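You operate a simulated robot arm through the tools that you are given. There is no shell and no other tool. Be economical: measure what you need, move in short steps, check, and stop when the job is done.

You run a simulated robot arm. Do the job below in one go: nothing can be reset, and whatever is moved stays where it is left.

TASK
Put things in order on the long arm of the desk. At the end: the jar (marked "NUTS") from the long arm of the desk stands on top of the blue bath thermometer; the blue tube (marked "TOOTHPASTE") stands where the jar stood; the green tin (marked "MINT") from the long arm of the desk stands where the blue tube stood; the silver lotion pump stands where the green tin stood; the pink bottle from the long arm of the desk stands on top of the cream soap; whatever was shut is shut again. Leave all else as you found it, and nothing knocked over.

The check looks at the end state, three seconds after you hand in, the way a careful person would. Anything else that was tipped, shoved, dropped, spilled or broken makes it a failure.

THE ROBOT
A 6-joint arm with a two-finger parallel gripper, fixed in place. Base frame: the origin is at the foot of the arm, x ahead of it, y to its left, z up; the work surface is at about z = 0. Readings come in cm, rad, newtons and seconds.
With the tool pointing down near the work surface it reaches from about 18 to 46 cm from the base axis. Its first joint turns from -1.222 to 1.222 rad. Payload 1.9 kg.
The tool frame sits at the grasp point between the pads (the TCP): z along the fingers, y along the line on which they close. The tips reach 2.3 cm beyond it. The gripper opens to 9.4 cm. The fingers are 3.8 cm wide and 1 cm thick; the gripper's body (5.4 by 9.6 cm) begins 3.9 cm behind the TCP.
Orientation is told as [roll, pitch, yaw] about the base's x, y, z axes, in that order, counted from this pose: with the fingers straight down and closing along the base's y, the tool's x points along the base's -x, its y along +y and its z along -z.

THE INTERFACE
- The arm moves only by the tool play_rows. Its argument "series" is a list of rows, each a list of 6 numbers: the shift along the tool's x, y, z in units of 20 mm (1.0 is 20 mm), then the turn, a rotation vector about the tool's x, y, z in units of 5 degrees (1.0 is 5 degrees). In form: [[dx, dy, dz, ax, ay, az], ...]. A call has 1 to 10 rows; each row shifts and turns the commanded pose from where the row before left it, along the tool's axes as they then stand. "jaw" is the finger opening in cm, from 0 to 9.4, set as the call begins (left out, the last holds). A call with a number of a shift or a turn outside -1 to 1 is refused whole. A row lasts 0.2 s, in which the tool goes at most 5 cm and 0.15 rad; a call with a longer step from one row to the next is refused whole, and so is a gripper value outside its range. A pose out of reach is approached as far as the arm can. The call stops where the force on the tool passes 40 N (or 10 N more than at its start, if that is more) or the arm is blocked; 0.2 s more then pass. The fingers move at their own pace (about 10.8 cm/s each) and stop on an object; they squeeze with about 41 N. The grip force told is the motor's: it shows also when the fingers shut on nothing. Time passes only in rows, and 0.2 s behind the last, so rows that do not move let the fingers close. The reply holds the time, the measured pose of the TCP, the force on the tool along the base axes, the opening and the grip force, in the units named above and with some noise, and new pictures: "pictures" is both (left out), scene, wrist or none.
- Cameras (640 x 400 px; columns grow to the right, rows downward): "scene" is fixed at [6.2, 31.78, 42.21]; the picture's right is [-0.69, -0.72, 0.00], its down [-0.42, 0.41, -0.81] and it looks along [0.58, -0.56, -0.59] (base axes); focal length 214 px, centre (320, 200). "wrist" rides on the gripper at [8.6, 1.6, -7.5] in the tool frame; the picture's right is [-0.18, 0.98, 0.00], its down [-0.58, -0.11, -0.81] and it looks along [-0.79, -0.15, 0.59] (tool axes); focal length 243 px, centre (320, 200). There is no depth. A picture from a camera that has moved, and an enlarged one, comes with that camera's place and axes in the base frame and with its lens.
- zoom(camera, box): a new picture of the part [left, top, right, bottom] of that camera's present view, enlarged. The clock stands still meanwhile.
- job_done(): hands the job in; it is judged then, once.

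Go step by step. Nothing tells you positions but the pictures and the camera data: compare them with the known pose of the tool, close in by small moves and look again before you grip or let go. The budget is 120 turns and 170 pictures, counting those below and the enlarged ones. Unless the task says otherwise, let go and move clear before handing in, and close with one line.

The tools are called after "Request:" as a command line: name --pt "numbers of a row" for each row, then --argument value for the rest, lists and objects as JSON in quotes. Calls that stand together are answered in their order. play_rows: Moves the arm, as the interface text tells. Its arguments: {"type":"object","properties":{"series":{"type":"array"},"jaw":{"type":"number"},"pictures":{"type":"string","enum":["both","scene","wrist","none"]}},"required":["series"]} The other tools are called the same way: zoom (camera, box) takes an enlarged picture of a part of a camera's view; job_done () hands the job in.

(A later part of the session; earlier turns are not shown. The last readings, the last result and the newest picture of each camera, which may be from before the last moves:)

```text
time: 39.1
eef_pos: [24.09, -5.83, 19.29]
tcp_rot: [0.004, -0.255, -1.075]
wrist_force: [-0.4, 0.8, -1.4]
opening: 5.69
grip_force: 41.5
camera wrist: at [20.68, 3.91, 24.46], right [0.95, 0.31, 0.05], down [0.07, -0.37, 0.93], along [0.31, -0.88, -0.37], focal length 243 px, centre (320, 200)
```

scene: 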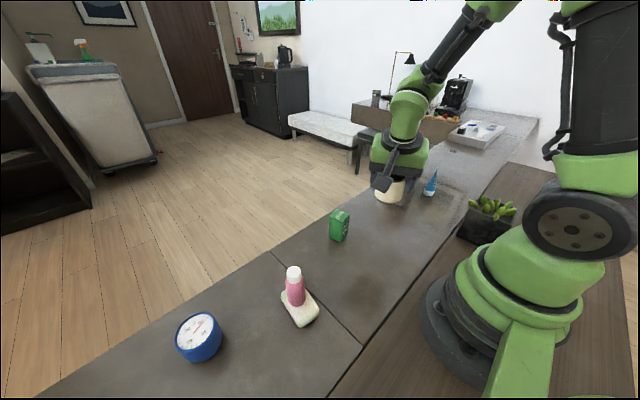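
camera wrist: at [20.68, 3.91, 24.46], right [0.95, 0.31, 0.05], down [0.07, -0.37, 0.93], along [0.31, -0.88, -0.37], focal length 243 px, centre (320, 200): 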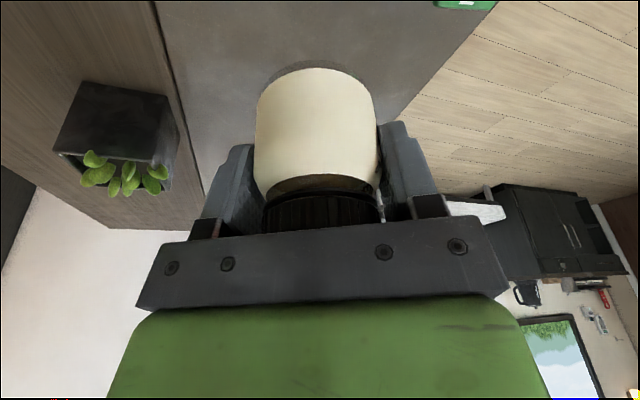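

Rotate the yaw to about +49° so the lean points back at the base.

Request:
play_rows --pt "0 0 0 -0.255 0 -0.967" --pt "0 0 0 -0.255 0 -0.967" --pt "0 0 0 -0.255 0 -0.967" --pt "0 0 0 -0.255 0 -0.967" --pt "0 0 0 -0.255 0 -0.967" --pt "0 0 0 -0.255 0 -0.967" --pt "0 0 0 -0.255 0 -0.967" --pt "0 0 0 -0.255 0 -0.967" --pt "0 0 0 -0.255 0 -0.967" --pt "0 0 0 -0.255 0 -0.967" --pictures "none"

Request:
play_rows --pt "0 0 0 -0.255 0 -0.967" --pt "0 0 0 -0.255 0 -0.967" --pt "0 0 0 -0.255 0 -0.967" --pt "0 0 0 -0.255 0 -0.967" --pt "0 0 0 -0.255 0 -0.967" --pt "0 0 0 -0.255 0 -0.967" --pt "0 0 0 -0.255 0 -0.967" --pt "0 0 0 -0.255 0 -0.967" --pt "0 0 0 -0.255 0 -0.967" --pt "0 0 0 -0.255 0 -0.967" --pictures "none"

Request:
play_rows --pt "0 0 0 -0.255 0 -0.967" --pt "0 0 0 -0.255 0 -0.967" --pt "0 0 0 0 0 0" --pictures "scene"

```text
time: 41.3
eef_pos: [24.13, -5.95, 19.4]
tcp_rot: [0.006, -0.259, -0.203]
wrist_force: [0.4, -0.1, -1.2]
opening: 5.67
grip_force: 41.1
```

```text
time: 43.5
eef_pos: [24.09, -5.81, 19.34]
tcp_rot: [0.003, -0.264, 0.669]
wrist_force: [-0.1, -0.1, -2.4]
opening: 5.69
grip_force: 41.4
```

```text
time: 44.3
eef_pos: [24.19, -5.88, 19.19]
tcp_rot: [0.001, -0.26, 0.846]
wrist_force: [-0.2, 0.2, -2.2]
opening: 5.7
grip_force: 40.5
```

scene: 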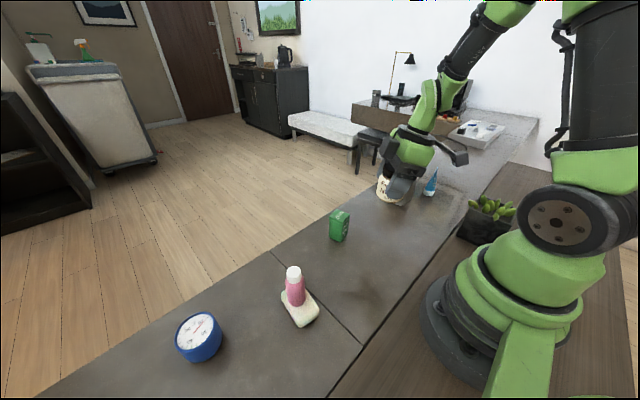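

Now translate to near the thermometer.

Request:
play_rows --pt "-0.9135 0.631 0.34 0 0 0" --pt "-0.9135 0.631 0.34 0 0 0" --pt "-0.9135 0.631 0.34 0 0 0" --pt "-0.9135 0.631 0.34 0 0 0" --pt "-0.9135 0.631 0.34 0 0 0" --pt "-0.9135 0.631 0.34 0 0 0" --pt "-0.9135 0.631 0.34 0 0 0" --pt "-0.9135 0.631 0.34 0 0 0" --pt "-0.9135 0.631 0.34 0 0 0" --pictures "none"

Request:
play_rows --pt "-0.9135 0.631 0.34 0 0 0" --pt "-0.9135 0.631 0.34 0 0 0" --pt "-0.9135 0.631 0.34 0 0 0" --pt "-0.9135 0.631 0.34 0 0 0" --pt "-0.9135 0.631 0.34 0 0 0" --pt "-0.9135 0.631 0.34 0 0 0" --pt "-0.9135 0.631 0.34 0 0 0" --pt "-0.9135 0.631 0.34 0 0 0" --pt "0 0 0 0 0 0"

```text
time: 46.3
eef_pos: [27.26, 14.8, 17.64]
tcp_rot: [0.0, -0.262, 0.842]
wrist_force: [-1.0, -0.3, -1.8]
opening: 5.68
grip_force: 41.0
```

```text
time: 48.3
eef_pos: [29.9, 32.93, 16.2]
tcp_rot: [0.0, -0.261, 0.844]
wrist_force: [0.5, 0.8, -1.0]
opening: 5.69
grip_force: 40.9
camera wrist: at [22.02, 26.36, 21.28], right [-0.62, 0.79, 0.05], down [0.32, 0.19, 0.93], along [0.72, 0.59, -0.37], focal length 243 px, centre (320, 200)
```

scene: 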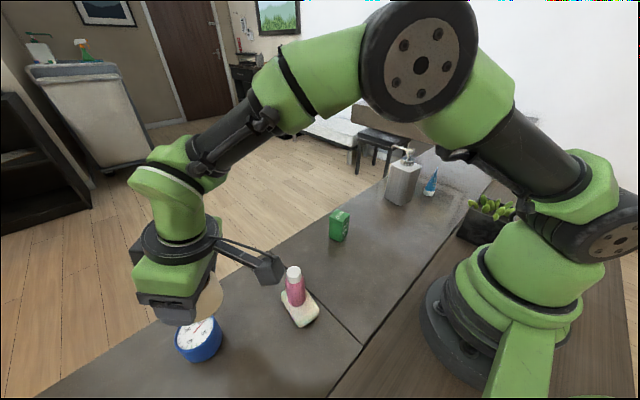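
wrist: 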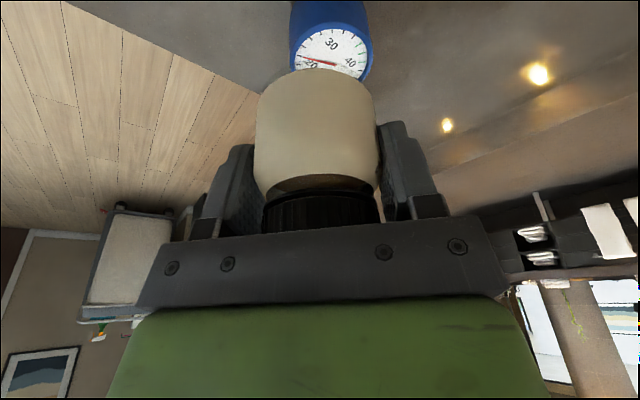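

Move over the thermometer centre at a safe height.

Request:
play_rows --pt "-0.3 0.12 0.77 0 0 0" --pt "-0.3 0.12 0.77 0 0 0" --pt "-0.3 0.12 0.77 0 0 0" --pt "0 0 0 0 0 0"

Request:
zoom --camera "wrist" --box '[240, 0, 400, 120]'

Request:
zoom --camera "scene" --box '[120, 250, 280, 370]'

```text
time: 49.3
eef_pos: [31.46, 35.73, 12.31]
tcp_rot: [0.001, -0.261, 0.843]
wrist_force: [0.7, -0.2, -2.0]
opening: 5.66
grip_force: 40.9
camera wrist: at [23.49, 28.98, 17.27], right [-0.62, 0.79, 0.05], down [0.32, 0.19, 0.93], along [0.72, 0.59, -0.37], focal length 243 px, centre (320, 200)
```

scene: 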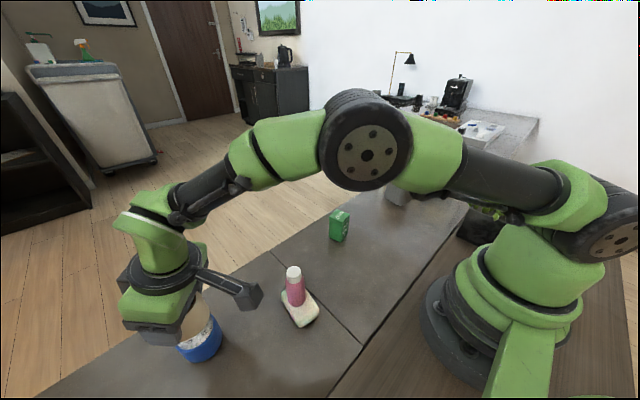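
wrist: 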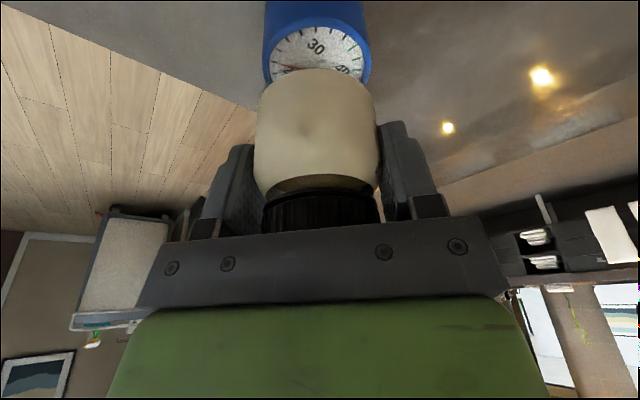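

```text
3.33 times, centred on (320, 60) of wrist
camera zoom: at [23.49, 28.98, 17.27], right [-0.62, 0.79, 0.05], down [0.32, 0.19, 0.93], along [0.72, 0.59, -0.37], focal length 809 px, centre (320, 667)
```

zoom: 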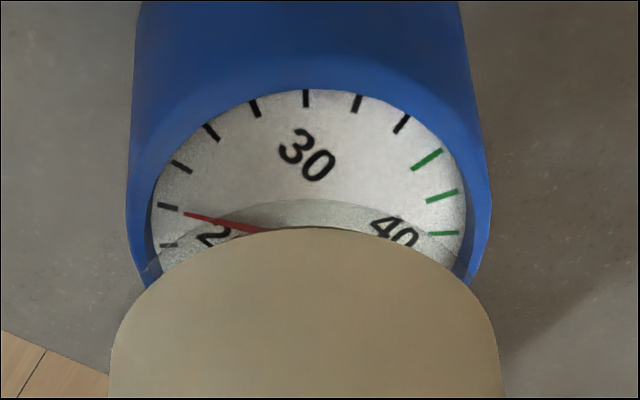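

```text
3.33 times, centred on (200, 310) of scene
camera zoom: at [6.2, 31.78, 42.21], right [-0.69, -0.72, 0.0], down [-0.42, 0.41, -0.81], along [0.58, -0.56, -0.59], focal length 715 px, centre (720, -167)
```

zoom: 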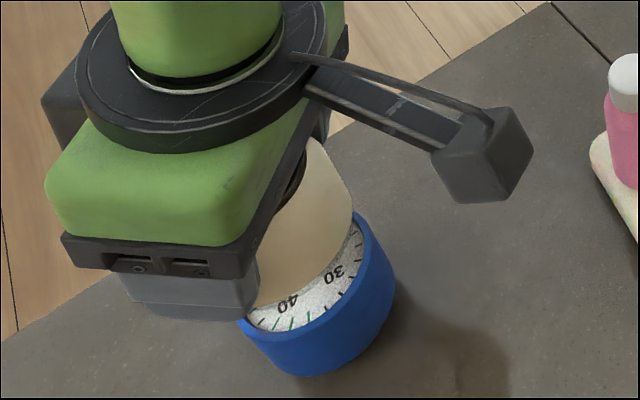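

Jar is centred over the face within a few mm. Lower straight down, then by small steps.

Request:
play_rows --pt "0.16 -0.1 0.4 0 0 0" --pt "0.106 0 0.4 0 0 0" --pt "0.106 0 0.4 0 0 0" --pt "0 0 0 0 0 0" --pictures "none"

Request:
zoom --camera "scene" --box '[120, 270, 280, 390]'

Request:
zoom --camera "wrist" --box '[240, 0, 400, 120]'

```text
time: 50.3
eef_pos: [31.73, 35.67, 10.14]
tcp_rot: [0.0, -0.277, 0.846]
wrist_force: [-1.3, -0.7, 6.2]
opening: 5.7
grip_force: 40.9
stopped in row 4: the force on the tool passed its limit (the readings are from after the stop); the commanded pose is now the measured one
```

```text
3.33 times, centred on (200, 330) of scene
camera zoom: at [6.2, 31.78, 42.21], right [-0.69, -0.72, 0.0], down [-0.42, 0.41, -0.81], along [0.58, -0.56, -0.59], focal length 715 px, centre (720, -233)
```

zoom: 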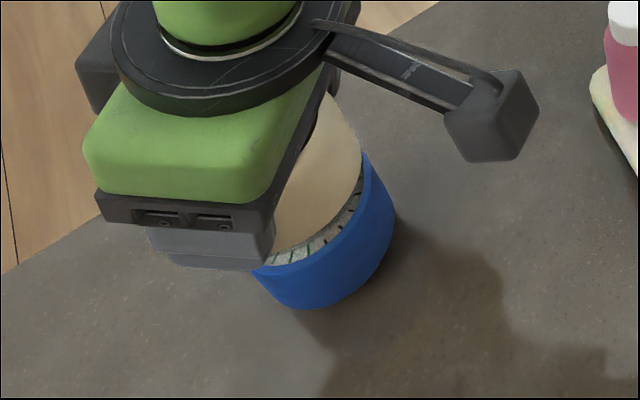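

```text
3.33 times, centred on (320, 60) of wrist
camera zoom: at [23.71, 28.96, 15.05], right [-0.62, 0.79, 0.05], down [0.31, 0.18, 0.93], along [0.72, 0.59, -0.35], focal length 809 px, centre (320, 667)
```

zoom: 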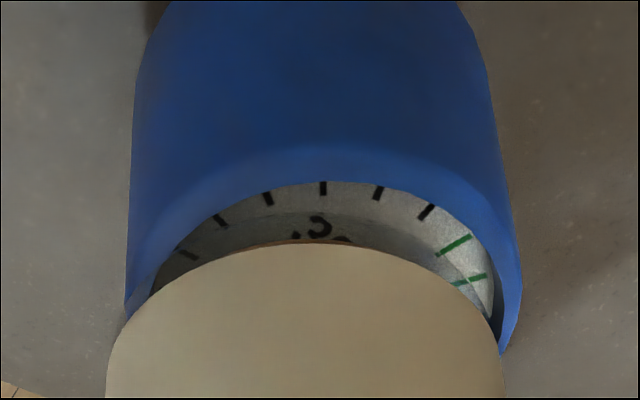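

Contact came at jar-bottom z≈5.7, and the view shows the jar about 0.7 cm too far outward. Lift a little, shift back inward and look again.

Request:
play_rows --pt "-0.103 0 -0.386 0 0 0" --pt "0 0 0 0 0.18 0" --pt "0.18 0.06 -0.05 0 0 0" --pt "0.18 0.06 -0.05 0 0 0" --pt "0 0 0 0 0 0"

Request:
zoom --camera "wrist" --box '[240, 0, 400, 120]'

Request:
zoom --camera "scene" --box '[120, 270, 280, 390]'

```text
time: 51.5
eef_pos: [31.01, 35.2, 10.9]
tcp_rot: [0.0, -0.259, 0.845]
wrist_force: [-0.2, -0.5, -1.6]
opening: 5.67
grip_force: 41.0
camera wrist: at [23.05, 28.6, 15.99], right [-0.62, 0.79, 0.05], down [0.32, 0.19, 0.93], along [0.72, 0.59, -0.37], focal length 243 px, centre (320, 200)
```

scene: 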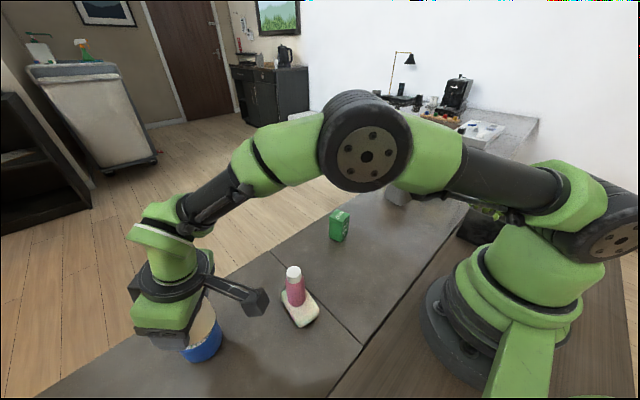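
wrist: 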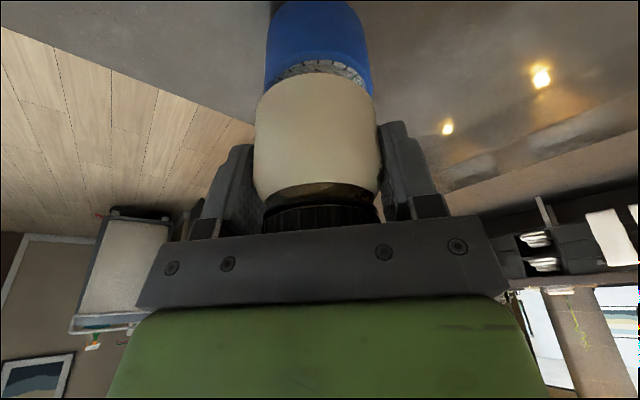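

```text
3.33 times, centred on (320, 60) of wrist
camera zoom: at [23.05, 28.6, 15.99], right [-0.62, 0.79, 0.05], down [0.32, 0.19, 0.93], along [0.72, 0.59, -0.37], focal length 809 px, centre (320, 667)
```

zoom: 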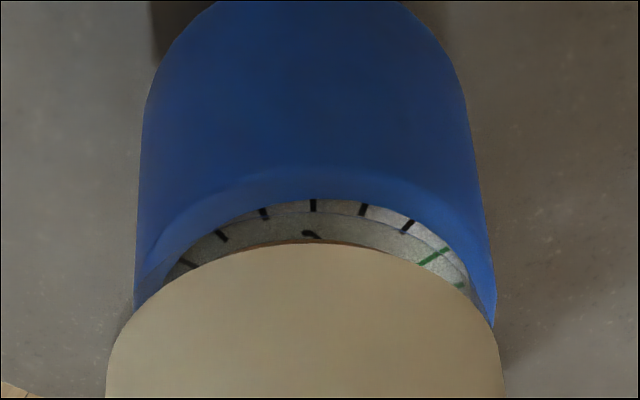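

```text
3.33 times, centred on (200, 330) of scene
camera zoom: at [6.2, 31.78, 42.21], right [-0.69, -0.72, 0.0], down [-0.42, 0.41, -0.81], along [0.58, -0.56, -0.59], focal length 715 px, centre (720, -233)
```

zoom: 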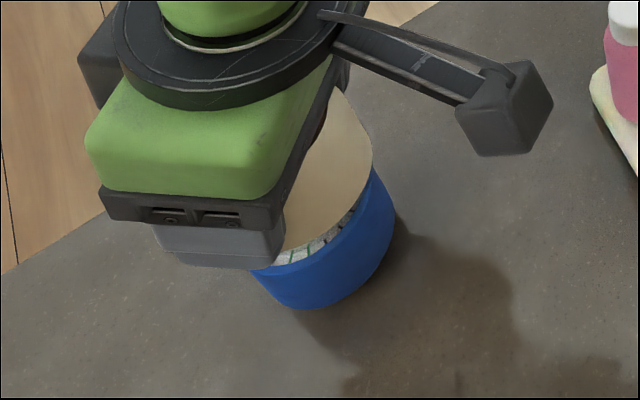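

Now nearly concentric. Lower by small steps until light contact.

Request:
play_rows --pt "0.02 0.07 0.2 0 0 0" --pt "0 0 0 0 0 0" --pictures "none"

Request:
play_rows --pt "0.015 0 0.06 0 0 0" --pt "0 0 0 0 0 0" --pictures "none"

Request:
play_rows --pt "0.015 0 0.06 0 0 0" --pt "0 0 0 0 0 0" --pictures "none"

Request:
play_rows --pt "0.015 0 0.06 0 0 0" --pt "0 0 0 0 0 0" --pictures "none"

```text
time: 52.1
eef_pos: [30.97, 35.44, 10.39]
tcp_rot: [0.0, -0.259, 0.843]
wrist_force: [-0.6, 0.5, -1.5]
opening: 5.71
grip_force: 41.8
```

```text
time: 52.7
eef_pos: [31.0, 35.43, 10.39]
tcp_rot: [0.0, -0.258, 0.844]
wrist_force: [-0.4, 0.0, -0.5]
opening: 5.69
grip_force: 40.6
```

```text
time: 53.3
eef_pos: [30.94, 35.43, 10.26]
tcp_rot: [0.001, -0.258, 0.844]
wrist_force: [-0.9, -0.3, -1.5]
opening: 5.67
grip_force: 41.7
```

```text
time: 53.9
eef_pos: [31.05, 35.47, 10.29]
tcp_rot: [0.0, -0.262, 0.844]
wrist_force: [-0.1, -0.6, 7.4]
opening: 5.7
grip_force: 40.9
```

Light contact. One more small step, then release and look.

Request:
play_rows --pt "0.01 0 0.04 0 0 0" --pt "0 0 0 0 0 0" --pictures "none"

Request:
zoom --camera "scene" --box '[120, 270, 280, 390]'

Request:
zoom --camera "wrist" --box '[240, 0, 400, 120]'

```text
time: 54.5
eef_pos: [30.97, 35.47, 10.16]
tcp_rot: [0.001, -0.261, 0.844]
wrist_force: [-3.3, -4.2, 24.9]
opening: 5.68
grip_force: 40.5
```

```text
3.33 times, centred on (200, 330) of scene
camera zoom: at [6.2, 31.77, 42.21], right [-0.69, -0.72, 0.0], down [-0.42, 0.41, -0.81], along [0.59, -0.56, -0.59], focal length 715 px, centre (720, -233)
```

zoom: 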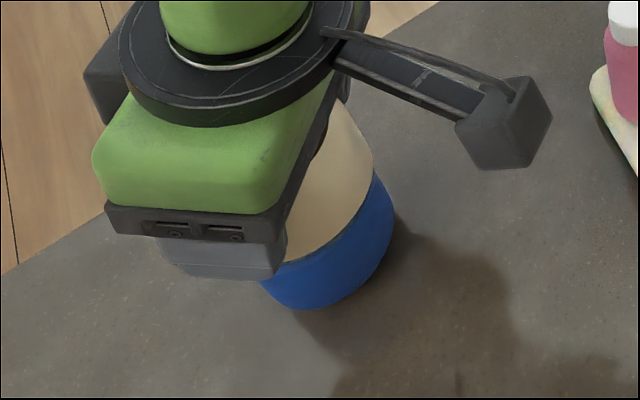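

```text
3.33 times, centred on (320, 60) of wrist
camera zoom: at [23.05, 28.78, 15.2], right [-0.62, 0.79, 0.05], down [0.32, 0.19, 0.93], along [0.72, 0.59, -0.37], focal length 809 px, centre (320, 667)
```

zoom: 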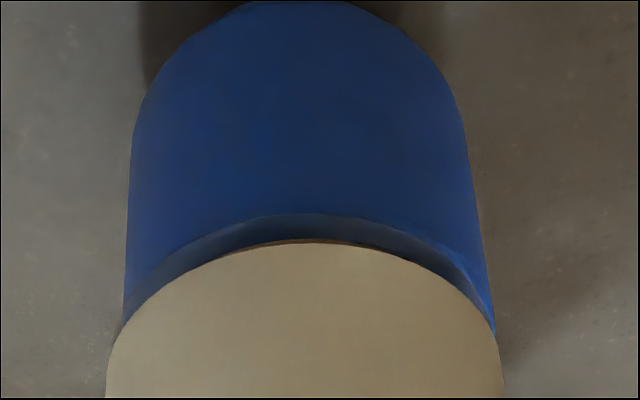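

Seated on the rim evenly. Release.

Request:
play_rows --pt "0 0 0 0 0 0" --pt "0 0 0 0 0 0" --pt "0 0 0 0 0 0" --jaw 9.0

```text
time: 55.3
eef_pos: [30.94, 35.45, 10.05]
tcp_rot: [0.0, -0.26, 0.843]
wrist_force: [-4.5, -5.1, 25.4]
opening: 9.0
grip_force: 0.1
camera wrist: at [23.02, 28.75, 15.14], right [-0.62, 0.79, 0.05], down [0.32, 0.19, 0.93], along [0.72, 0.59, -0.37], focal length 243 px, centre (320, 200)
```

scene: 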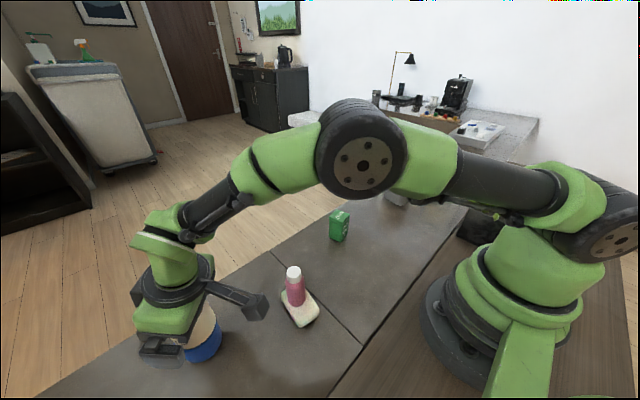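
wrist: 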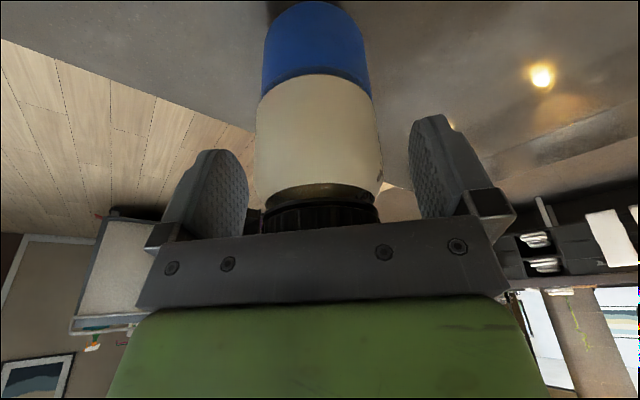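

The palm still presses on the lid; rise straight up.

Request:
play_rows --pt "-0.05 0 -0.2 0 0 0" --pt "-0.13 0 -0.48 0 0 0" --pt "-0.2 0 -0.77 0 0 0" --pt "-0.2 0 -0.77 0 0 0" --pt "-0.2 0 -0.77 0 0 0" --pt "-0.2 0 -0.77 0 0 0" --pt "0 0 0 0 0 0"

Request:
zoom --camera "scene" --box '[120, 250, 280, 370]'

```text
time: 56.9
eef_pos: [31.01, 35.36, 17.77]
tcp_rot: [0.0, -0.259, 0.846]
wrist_force: [-0.4, -0.2, 0.1]
opening: 9.01
grip_force: 0.0
camera wrist: at [22.94, 28.75, 22.92], right [-0.62, 0.79, 0.05], down [0.32, 0.19, 0.93], along [0.72, 0.59, -0.37], focal length 243 px, centre (320, 200)
```

scene: 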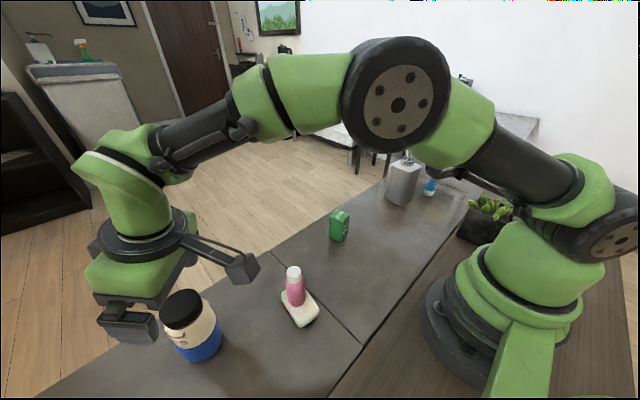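
wrist: 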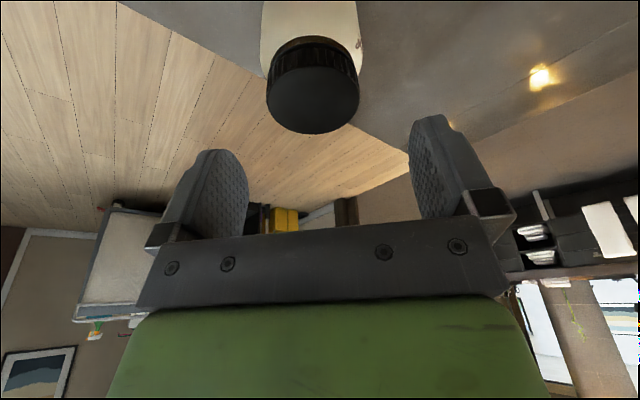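

```text
3.33 times, centred on (200, 310) of scene
camera zoom: at [6.2, 31.78, 42.21], right [-0.69, -0.72, 0.0], down [-0.42, 0.41, -0.81], along [0.58, -0.56, -0.59], focal length 715 px, centre (720, -167)
```

zoom: 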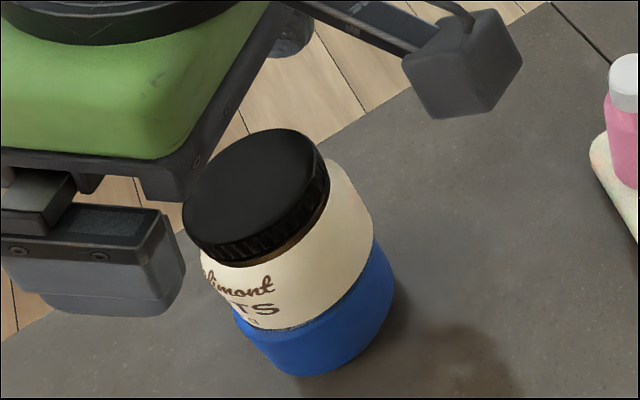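

Jar stands well on the thermometer. Next the blue tube: return to mid-desk, straighten the tool and turn to yaw −62°.

Request:
play_rows --pt "0.9135 -0.631 -0.34 0 0 0" --pt "0.9135 -0.631 -0.34 0 0 0" --pt "0.9135 -0.631 -0.34 0 0 0" --pt "0.9135 -0.631 -0.34 0 0 0" --pt "0.9135 -0.631 -0.34 0 0 0" --pt "0.9135 -0.631 -0.34 0 0 0" --pt "0.9135 -0.631 -0.34 0 0 0" --pt "0.9135 -0.631 -0.34 0 0 0" --pt "0.9135 -0.631 -0.34 0 0 0" --pictures "none" --jaw 6.5

Request:
play_rows --pt "0.9135 -0.631 -0.34 0 0 0" --pt "0.9135 -0.631 -0.34 0 0 0" --pt "0.9135 -0.631 -0.34 0 0 0" --pt "0.9135 -0.631 -0.34 0 0 0" --pt "0.9135 -0.631 -0.34 0 0 0" --pt "0.9135 -0.631 -0.34 0 0 0" --pt "0.9135 -0.631 -0.34 0 0 0" --pt "0 0 0 0 0.99 0" --pt "0 0 0 0 0.99 0" --pt "0 0 0 0 0.99 0" --pictures "none"

Request:
play_rows --pt "0 0 0 0 0 1" --pt "0 0 0 0 0 1" --pt "0 0 0 0 0 1" --pt "0 0 0 0 0 1" --pt "0 0 0 0 0 1" --pt "0 0 0 0 0 1" --pt "0 0 0 0 0 1" --pt "0 0 0 0 0 1" --pt "0 0 0 0 0 1" --pt "0 0 0 0 0 1" --pictures "none"

Request:
play_rows --pt "0 0 0 0 0 1" --pt "0 0 0 0 0 1" --pt "0 0 0 0 0 1" --pt "0 0 0 0 0 1" --pt "0 0 0 0 0 1" --pt "0 0 0 0 0 1" --pt "0 0 0 0 0 1" --pt "0 0 0 0 0 1" --pt "0 0 0 0 0 1" --pt "0 0 0 0 0 1"

```text
time: 58.9
eef_pos: [27.8, 14.73, 19.54]
tcp_rot: [0.0, -0.261, 0.842]
wrist_force: [-0.4, 0.0, 0.0]
opening: 6.51
grip_force: 0.1
```

```text
time: 61.1
eef_pos: [25.22, -1.09, 20.86]
tcp_rot: [-0.001, 0.0, 0.845]
wrist_force: [0.7, 0.0, -0.1]
opening: 6.5
grip_force: 0.0
```

```text
time: 63.3
eef_pos: [25.42, -1.03, 20.91]
tcp_rot: [0.0, -0.001, -0.03]
wrist_force: [0.1, 0.0, -0.2]
opening: 6.5
grip_force: 0.1
```

```text
time: 65.5
eef_pos: [25.35, -1.16, 20.79]
tcp_rot: [0.0, 0.001, -0.903]
wrist_force: [0.5, 0.1, -0.7]
opening: 6.51
grip_force: 0.0
camera wrist: at [21.36, 6.49, 28.41], right [0.89, 0.46, 0.0], down [0.27, -0.52, 0.81], along [0.37, -0.71, -0.59], focal length 243 px, centre (320, 200)
```

scene: 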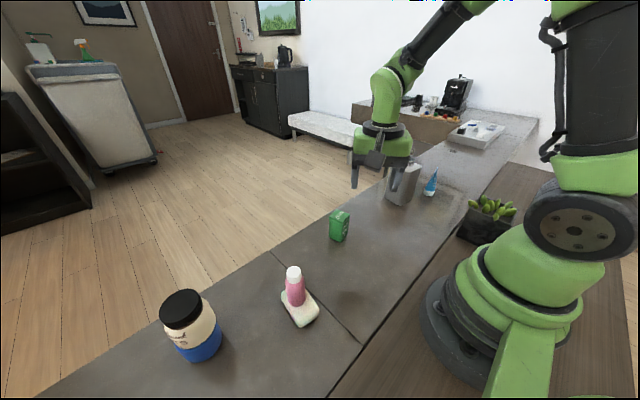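
wrist: 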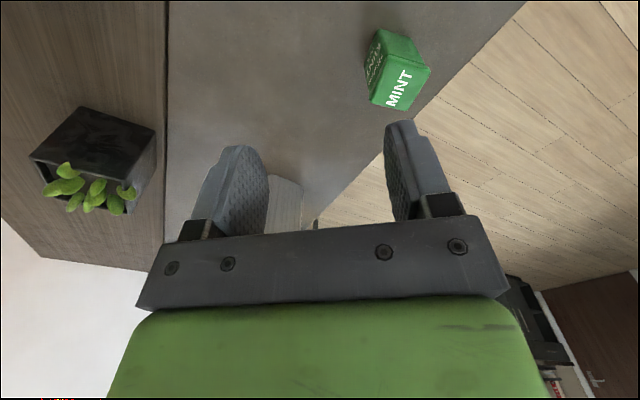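

Move toward the tube for a close look from above.

Request:
play_rows --pt "-0.87 -0.9 0 0 0 0" --pt "-0.87 -0.9 0 0 0 0" --pt "-0.87 -0.9 0 0 0 0" --pt "-0.87 -0.9 0 0 0 0" --pt "-0.87 -0.9 0 0 0 0" --pt "-0.87 -0.9 0 0 0 0" --pt "-0.87 -0.9 0 0 0 0" --pt "-0.87 -0.9 0 0 0 0" --pt "-0.87 -0.9 0 0 0 0" --pt "-0.87 -0.9 0 0 0 0" --pictures "wrist"

Request:
zoom --camera "wrist" --box '[240, 0, 400, 120]'

```text
time: 67.7
eef_pos: [22.08, -26.07, 21.1]
tcp_rot: [0.0, 0.0, -0.9]
wrist_force: [0.1, 0.5, 1.2]
opening: 6.52
grip_force: 0.1
camera wrist: at [18.01, -18.31, 28.45], right [0.88, 0.47, 0.0], down [0.28, -0.52, 0.81], along [0.38, -0.71, -0.59], focal length 243 px, centre (320, 200)
```

wrist: 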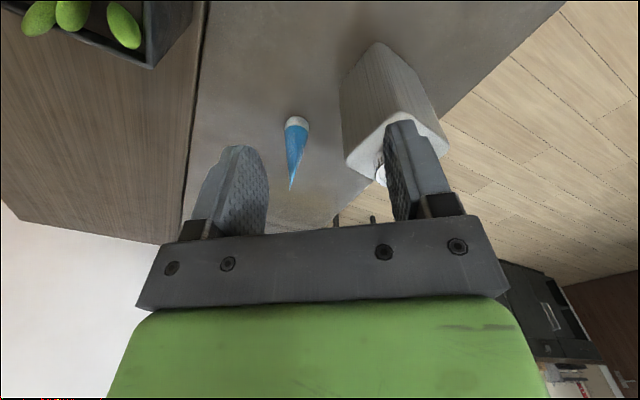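

```text
3.33 times, centred on (320, 60) of wrist
camera zoom: at [18.01, -18.31, 28.45], right [0.88, 0.47, 0.0], down [0.28, -0.52, 0.81], along [0.38, -0.71, -0.59], focal length 809 px, centre (320, 667)
```

zoom: 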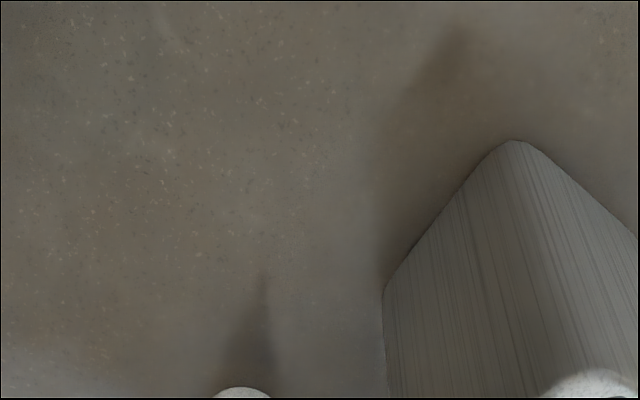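

Request:
zoom --camera "wrist" --box '[256, 100, 352, 172]'

Request:
zoom --camera "wrist" --box '[260, 130, 340, 190]'

```text
5.56 times, centred on (304, 136) of wrist
camera zoom: at [18.01, -18.31, 28.45], right [0.88, 0.47, 0.0], down [0.28, -0.52, 0.81], along [0.38, -0.71, -0.59], focal length 1348 px, centre (409, 556)
```

zoom: 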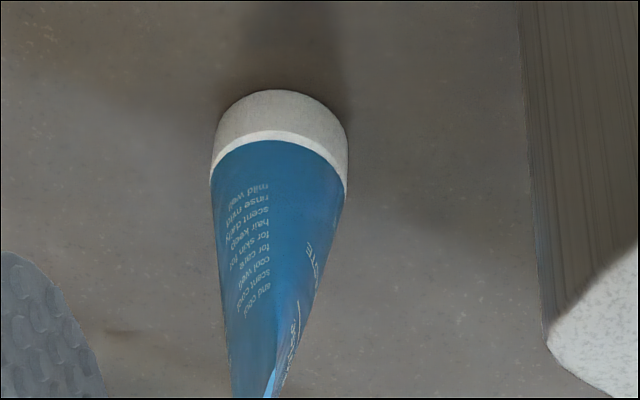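

```text
6.67 times, centred on (300, 160) of wrist
camera zoom: at [18.01, -18.31, 28.45], right [0.88, 0.47, 0.0], down [0.28, -0.52, 0.81], along [0.38, -0.71, -0.59], focal length 1618 px, centre (453, 467)
```

zoom: 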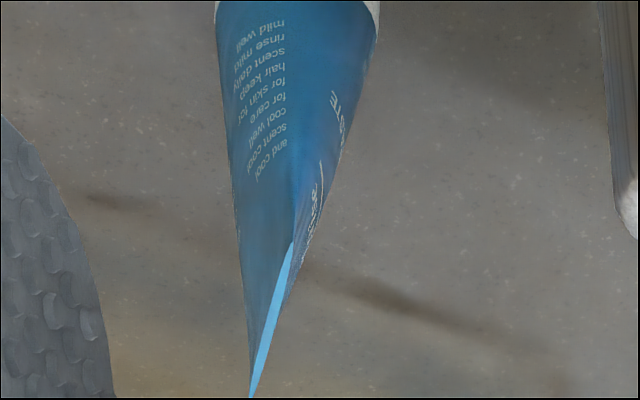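

Tube base at about [25.1,-38.35], crimp line along (.23,-.97); so I grip with yaw ≈ −77° across its thin side. Rotate and go above it.

Request:
play_rows --pt "0 0 0 0 0 1" --pt "0 0 0 0 0 1" --pt "0 0 0 0 0 1" --pt "0 0 0 0 0 1" --pt "0 0 0 0 0 1" --pictures "none"

Request:
play_rows --pt "-0.9 0 0 0 0 0" --pt "-0.9 0 0 0 0 0" --pt "-0.9 0 0 0 0 0" --pt "-0.9 0.05 0 0 0 0" --pt "-0.9 0 0.5 0 0 0" --pt "-0.9 0 0.8 0 0 0" --pt "-0.9 0 0.8 0 0 0" --pt "0 0 0.6 0 0 0" --pt "0 0 0 0 0 0"

Request:
zoom --camera "wrist" --box '[240, 60, 400, 180]'

```text
time: 68.9
eef_pos: [22.07, -26.13, 20.87]
tcp_rot: [-0.001, 0.0, -1.339]
wrist_force: [-0.2, -0.7, -0.4]
opening: 6.51
grip_force: 0.1
```

```text
time: 70.9
eef_pos: [25.03, -38.37, 15.43]
tcp_rot: [0.001, 0.001, -1.337]
wrist_force: [-0.3, -0.1, 0.2]
opening: 6.52
grip_force: 0.1
camera wrist: at [24.75, -29.58, 22.93], right [1.0, 0.05, 0.0], down [0.03, -0.59, 0.81], along [0.04, -0.81, -0.59], focal length 243 px, centre (320, 200)
```

scene: 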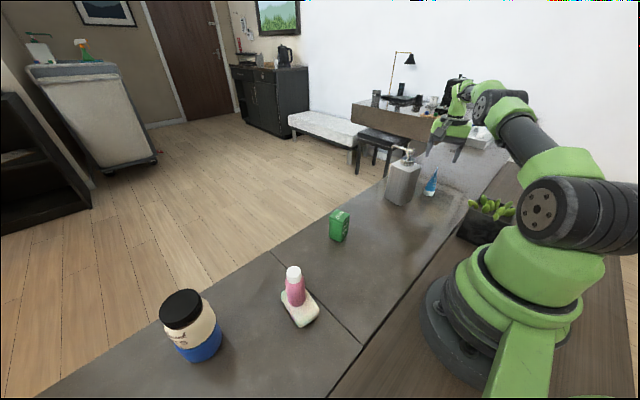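
wrist: 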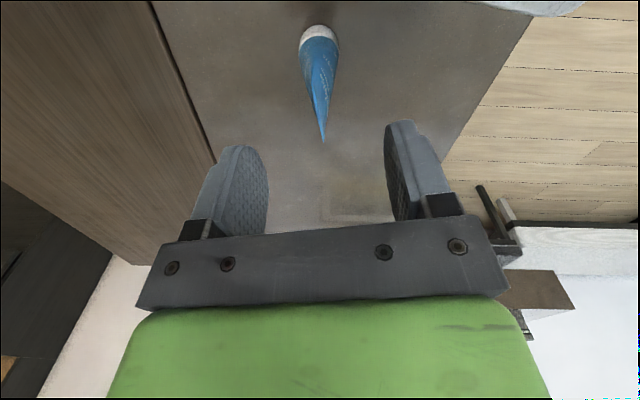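

```text
3.33 times, centred on (320, 120) of wrist
camera zoom: at [24.75, -29.58, 22.93], right [1.0, 0.05, 0.0], down [0.03, -0.59, 0.81], along [0.04, -0.81, -0.59], focal length 809 px, centre (320, 467)
```

zoom: 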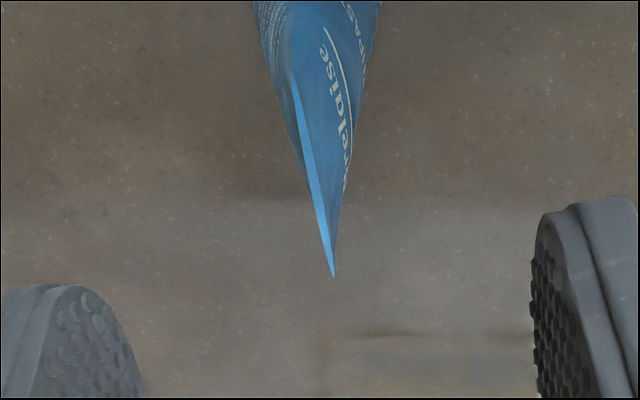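

Well aligned. Descend to z≈7.2 and check.

Request:
play_rows --pt "0 0.02 0.82 0 0 0" --pt "0 0 0.82 0 0 0" --pt "0 0 0.82 0 0 0" --pt "0 0 0.82 0 0 0" --pt "0 0 0.82 0 0 0" --pt "0 0 0 0 0 0"

Request:
zoom --camera "scene" --box '[380, 100, 500, 190]'

```text
time: 72.3
eef_pos: [25.06, -38.24, 7.28]
tcp_rot: [0.001, -0.001, -1.338]
wrist_force: [0.5, 0.3, -0.7]
opening: 6.48
grip_force: 0.2
camera wrist: at [24.75, -29.55, 14.8], right [1.0, 0.05, 0.0], down [0.03, -0.59, 0.81], along [0.04, -0.81, -0.59], focal length 243 px, centre (320, 200)
```

scene: 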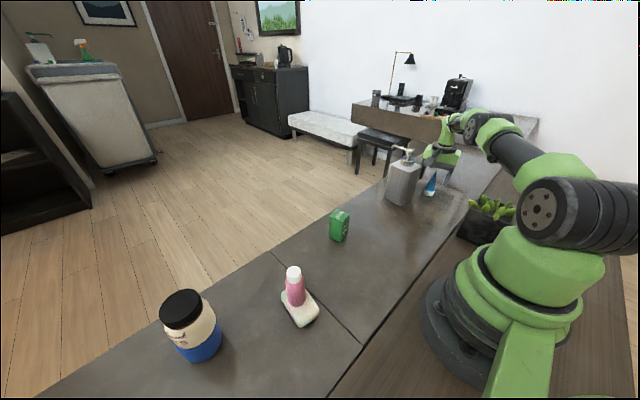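
wrist: 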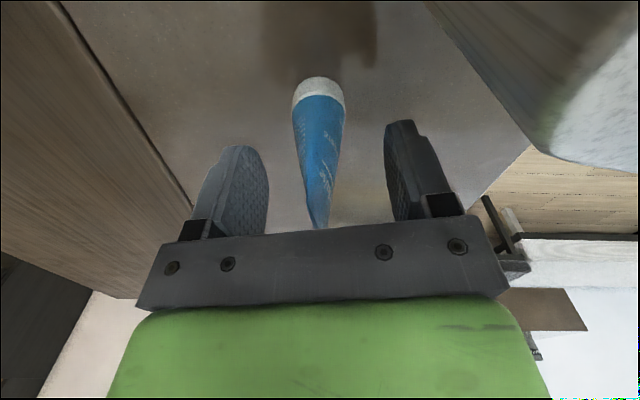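

```text
4.44 times, centred on (440, 145) of scene
camera zoom: at [6.2, 31.78, 42.21], right [-0.69, -0.72, 0.0], down [-0.42, 0.41, -0.81], along [0.58, -0.56, -0.59], focal length 953 px, centre (-213, 444)
```

zoom: 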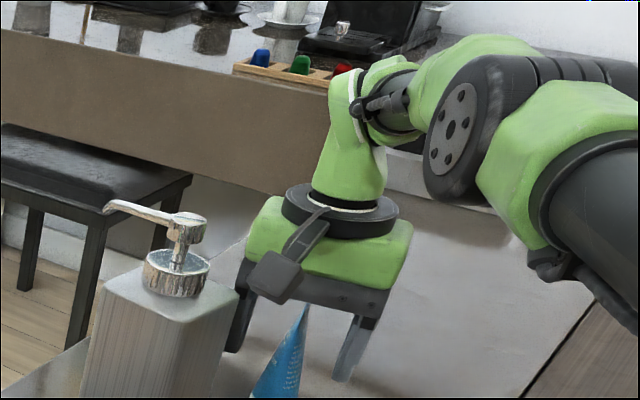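

Fits. Close on the tube here.

Request:
play_rows --pt "0 0 0.1 0 0 0" --pt "0 0 0 0 0 0" --pictures "none"

Request:
play_rows --pt "0 0 0 0 0 0" --pt "0 0 0 0 0 0" --pt "0 0 0 0 0 0" --pt "0 0 0 0 0 0" --jaw 0.5

```text
time: 72.9
eef_pos: [25.1, -38.25, 7.21]
tcp_rot: [0.0, -0.001, -1.339]
wrist_force: [-0.6, -0.1, -0.4]
opening: 6.49
grip_force: 0.0
```

```text
time: 73.9
eef_pos: [25.05, -38.23, 7.25]
tcp_rot: [-0.001, 0.0, -1.337]
wrist_force: [-0.7, -0.4, 1.5]
opening: 1.98
grip_force: 41.0
camera wrist: at [24.73, -29.54, 14.63], right [1.0, 0.05, 0.0], down [0.03, -0.59, 0.81], along [0.04, -0.81, -0.59], focal length 243 px, centre (320, 200)
```

scene: 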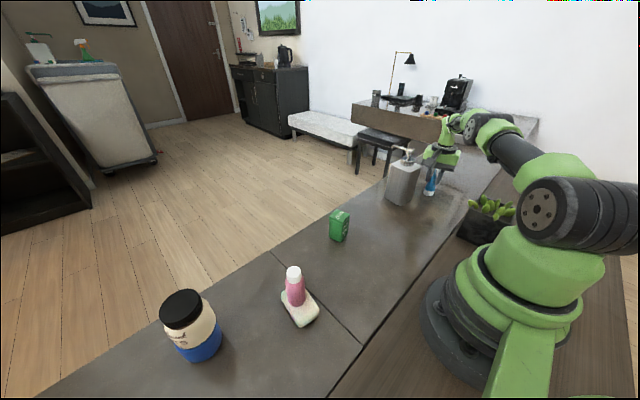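
wrist: 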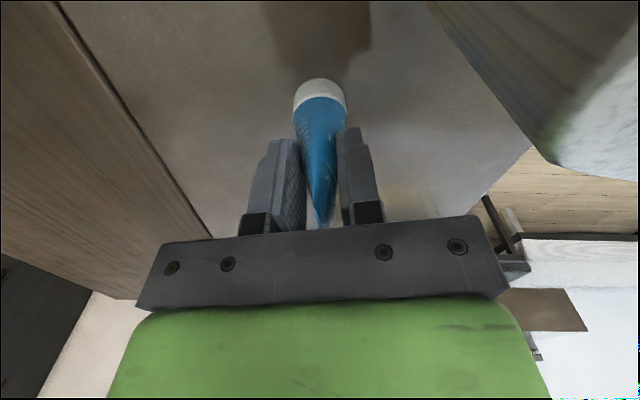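

Gripped at 1.98 cm. Lift gently and check that the tube comes along.

Request:
play_rows --pt "0 0 -0.2 0 0 0" --pt "0 0 -0.4 0 0 0" --pt "0 0 -0.5 0 0 0" --pt "0 0 -0.6 0 0 0" --pt "0 0 -0.7 0 0 0" --pt "0 0 -0.7 0 0 0" --pt "0 0 0 0 0 0"

```text
time: 75.5
eef_pos: [25.14, -38.29, 13.33]
tcp_rot: [0.0, -0.001, -1.337]
wrist_force: [0.0, 0.1, -0.5]
opening: 1.97
grip_force: 41.0
camera wrist: at [24.74, -29.58, 20.84], right [1.0, 0.05, 0.0], down [0.03, -0.59, 0.81], along [0.04, -0.81, -0.59], focal length 243 px, centre (320, 200)
```

scene: 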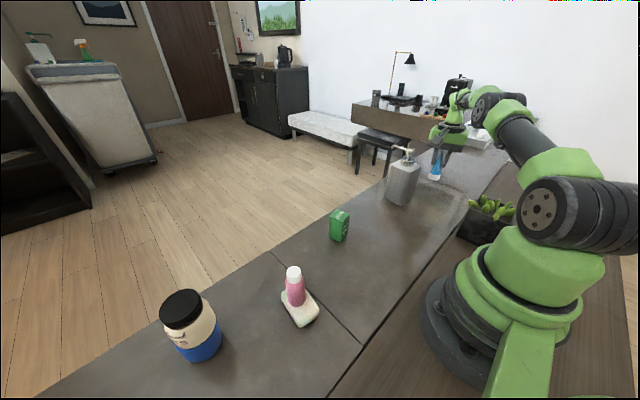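
wrist: 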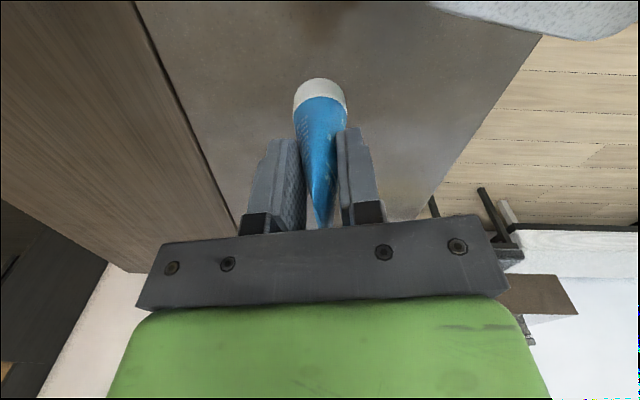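

Tube held. Carry it high past the pump to the jar's old spot [21.05,-22.9].

Request:
play_rows --pt "0.2 0 -0.9 0 0 0" --pt "0.86 -0.02 -0.6 0 0 0" --pt "0.86 -0.02 -0.3 0 0 0" --pt "0.86 -0.02 0 0 0 0" --pt "0.86 -0.02 0 0 0 0" --pt "0.86 -0.02 0 0 0 0" --pt "0.86 -0.02 0 0 0 0" --pt "0.86 -0.02 0 0 0 0" --pt "0.86 -0.02 0 0 0 0" --pt "0.88 -0.02 0 0 0 0" --pictures "none"

Request:
play_rows --pt "0 0 0.8 0 0 0" --pt "0 0 0.8 0 0 0" --pt "0 0 0.8 0 0 0" --pt "0 0 0.8 0 0 0" --pt "0 0 0 0 0 0"

```text
time: 77.7
eef_pos: [21.0, -22.86, 16.83]
tcp_rot: [-0.001, -0.001, -1.339]
wrist_force: [-0.8, 0.0, -0.6]
opening: 1.96
grip_force: 40.9
```

```text
time: 78.9
eef_pos: [20.98, -22.92, 10.44]
tcp_rot: [0.0, 0.0, -1.34]
wrist_force: [0.5, 0.3, -0.2]
opening: 1.97
grip_force: 40.9
camera wrist: at [20.67, -14.11, 17.99], right [1.0, 0.05, 0.0], down [0.03, -0.59, 0.81], along [0.04, -0.81, -0.59], focal length 243 px, centre (320, 200)
```

scene: 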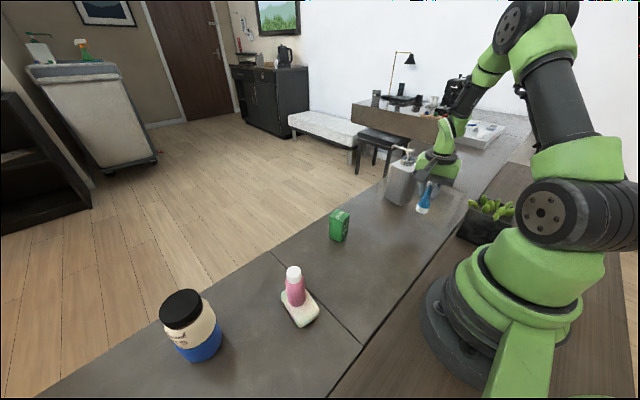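
wrist: 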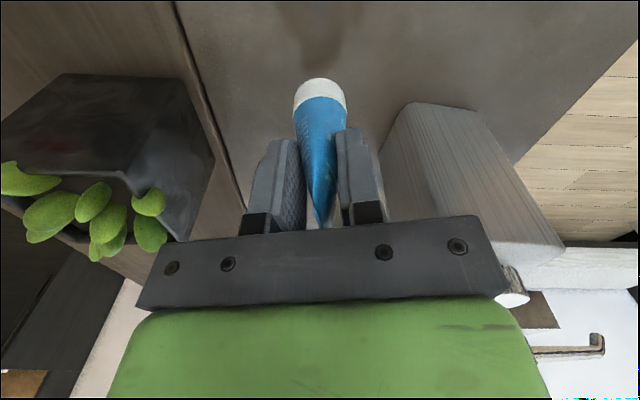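

Lower to 7.4 and then feel for contact.

Request:
play_rows --pt "0 0 0.5 0 0 0" --pt "0 0 0.5 0 0 0" --pt "0 0 0.4 0 0 0" --pt "0 0 0.1 0 0 0" --pt "0 0 0 0 0 0"

Request:
zoom --camera "scene" --box '[380, 140, 500, 230]'

```text
time: 80.1
eef_pos: [21.06, -22.98, 7.5]
tcp_rot: [0.001, 0.001, -1.337]
wrist_force: [0.2, -0.2, -0.9]
opening: 1.94
grip_force: 41.0
camera wrist: at [20.72, -14.16, 15.0], right [1.0, 0.05, 0.0], down [0.03, -0.59, 0.81], along [0.04, -0.81, -0.59], focal length 243 px, centre (320, 200)
```

scene: 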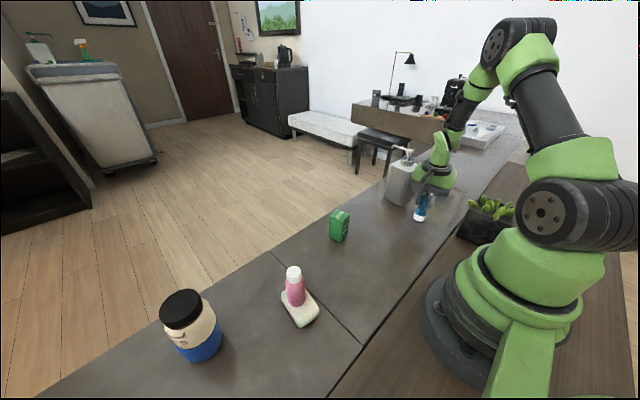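
wrist: 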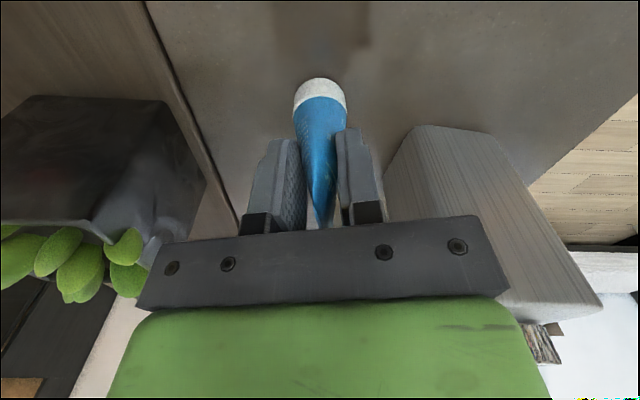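

```text
4.44 times, centred on (440, 185) of scene
camera zoom: at [6.2, 31.78, 42.21], right [-0.69, -0.72, 0.0], down [-0.42, 0.41, -0.81], along [0.58, -0.56, -0.59], focal length 953 px, centre (-213, 267)
```

zoom: 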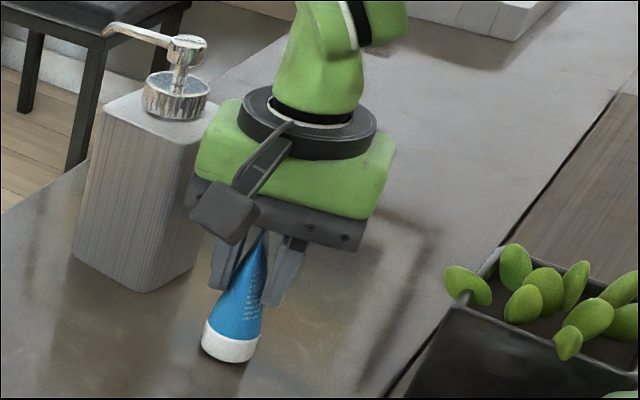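

Request:
play_rows --pt "0 0 0.08 0 0 0" --pt "0 0 0 0 0 0" --pictures "none"

Request:
play_rows --pt "0 0 0.05 0 0 0" --pt "0 0 0 0 0 0" --pictures "none"

```text
time: 80.7
eef_pos: [21.08, -22.84, 7.35]
tcp_rot: [-0.001, 0.001, -1.338]
wrist_force: [-0.2, -0.4, -0.5]
opening: 1.95
grip_force: 41.4
```

```text
time: 81.3
eef_pos: [21.02, -22.76, 7.21]
tcp_rot: [-0.001, -0.001, -1.337]
wrist_force: [-0.8, 0.2, -1.3]
opening: 1.97
grip_force: 41.5
```

Not quite touching yet; two more millimetre steps.

Request:
play_rows --pt "0 0 0.05 0 0 0" --pt "0 0 0 0 0 0" --pictures "none"

Request:
play_rows --pt "0 0 0.04 0 0 0" --pt "0 0 0 0 0 0" --pictures "none"

```text
time: 81.9
eef_pos: [21.07, -22.92, 7.19]
tcp_rot: [-0.001, 0.0, -1.338]
wrist_force: [-3.9, 5.1, 19.4]
opening: 1.97
grip_force: 40.1
```

```text
time: 82.4
eef_pos: [20.98, -22.87, 7.09]
tcp_rot: [0.001, -0.003, -1.339]
wrist_force: [-3.8, 2.1, 11.6]
opening: 1.94
grip_force: 41.0
stopped in row 2: the force on the tool passed its limit (the readings are from after the stop); the commanded pose is now the measured one
```

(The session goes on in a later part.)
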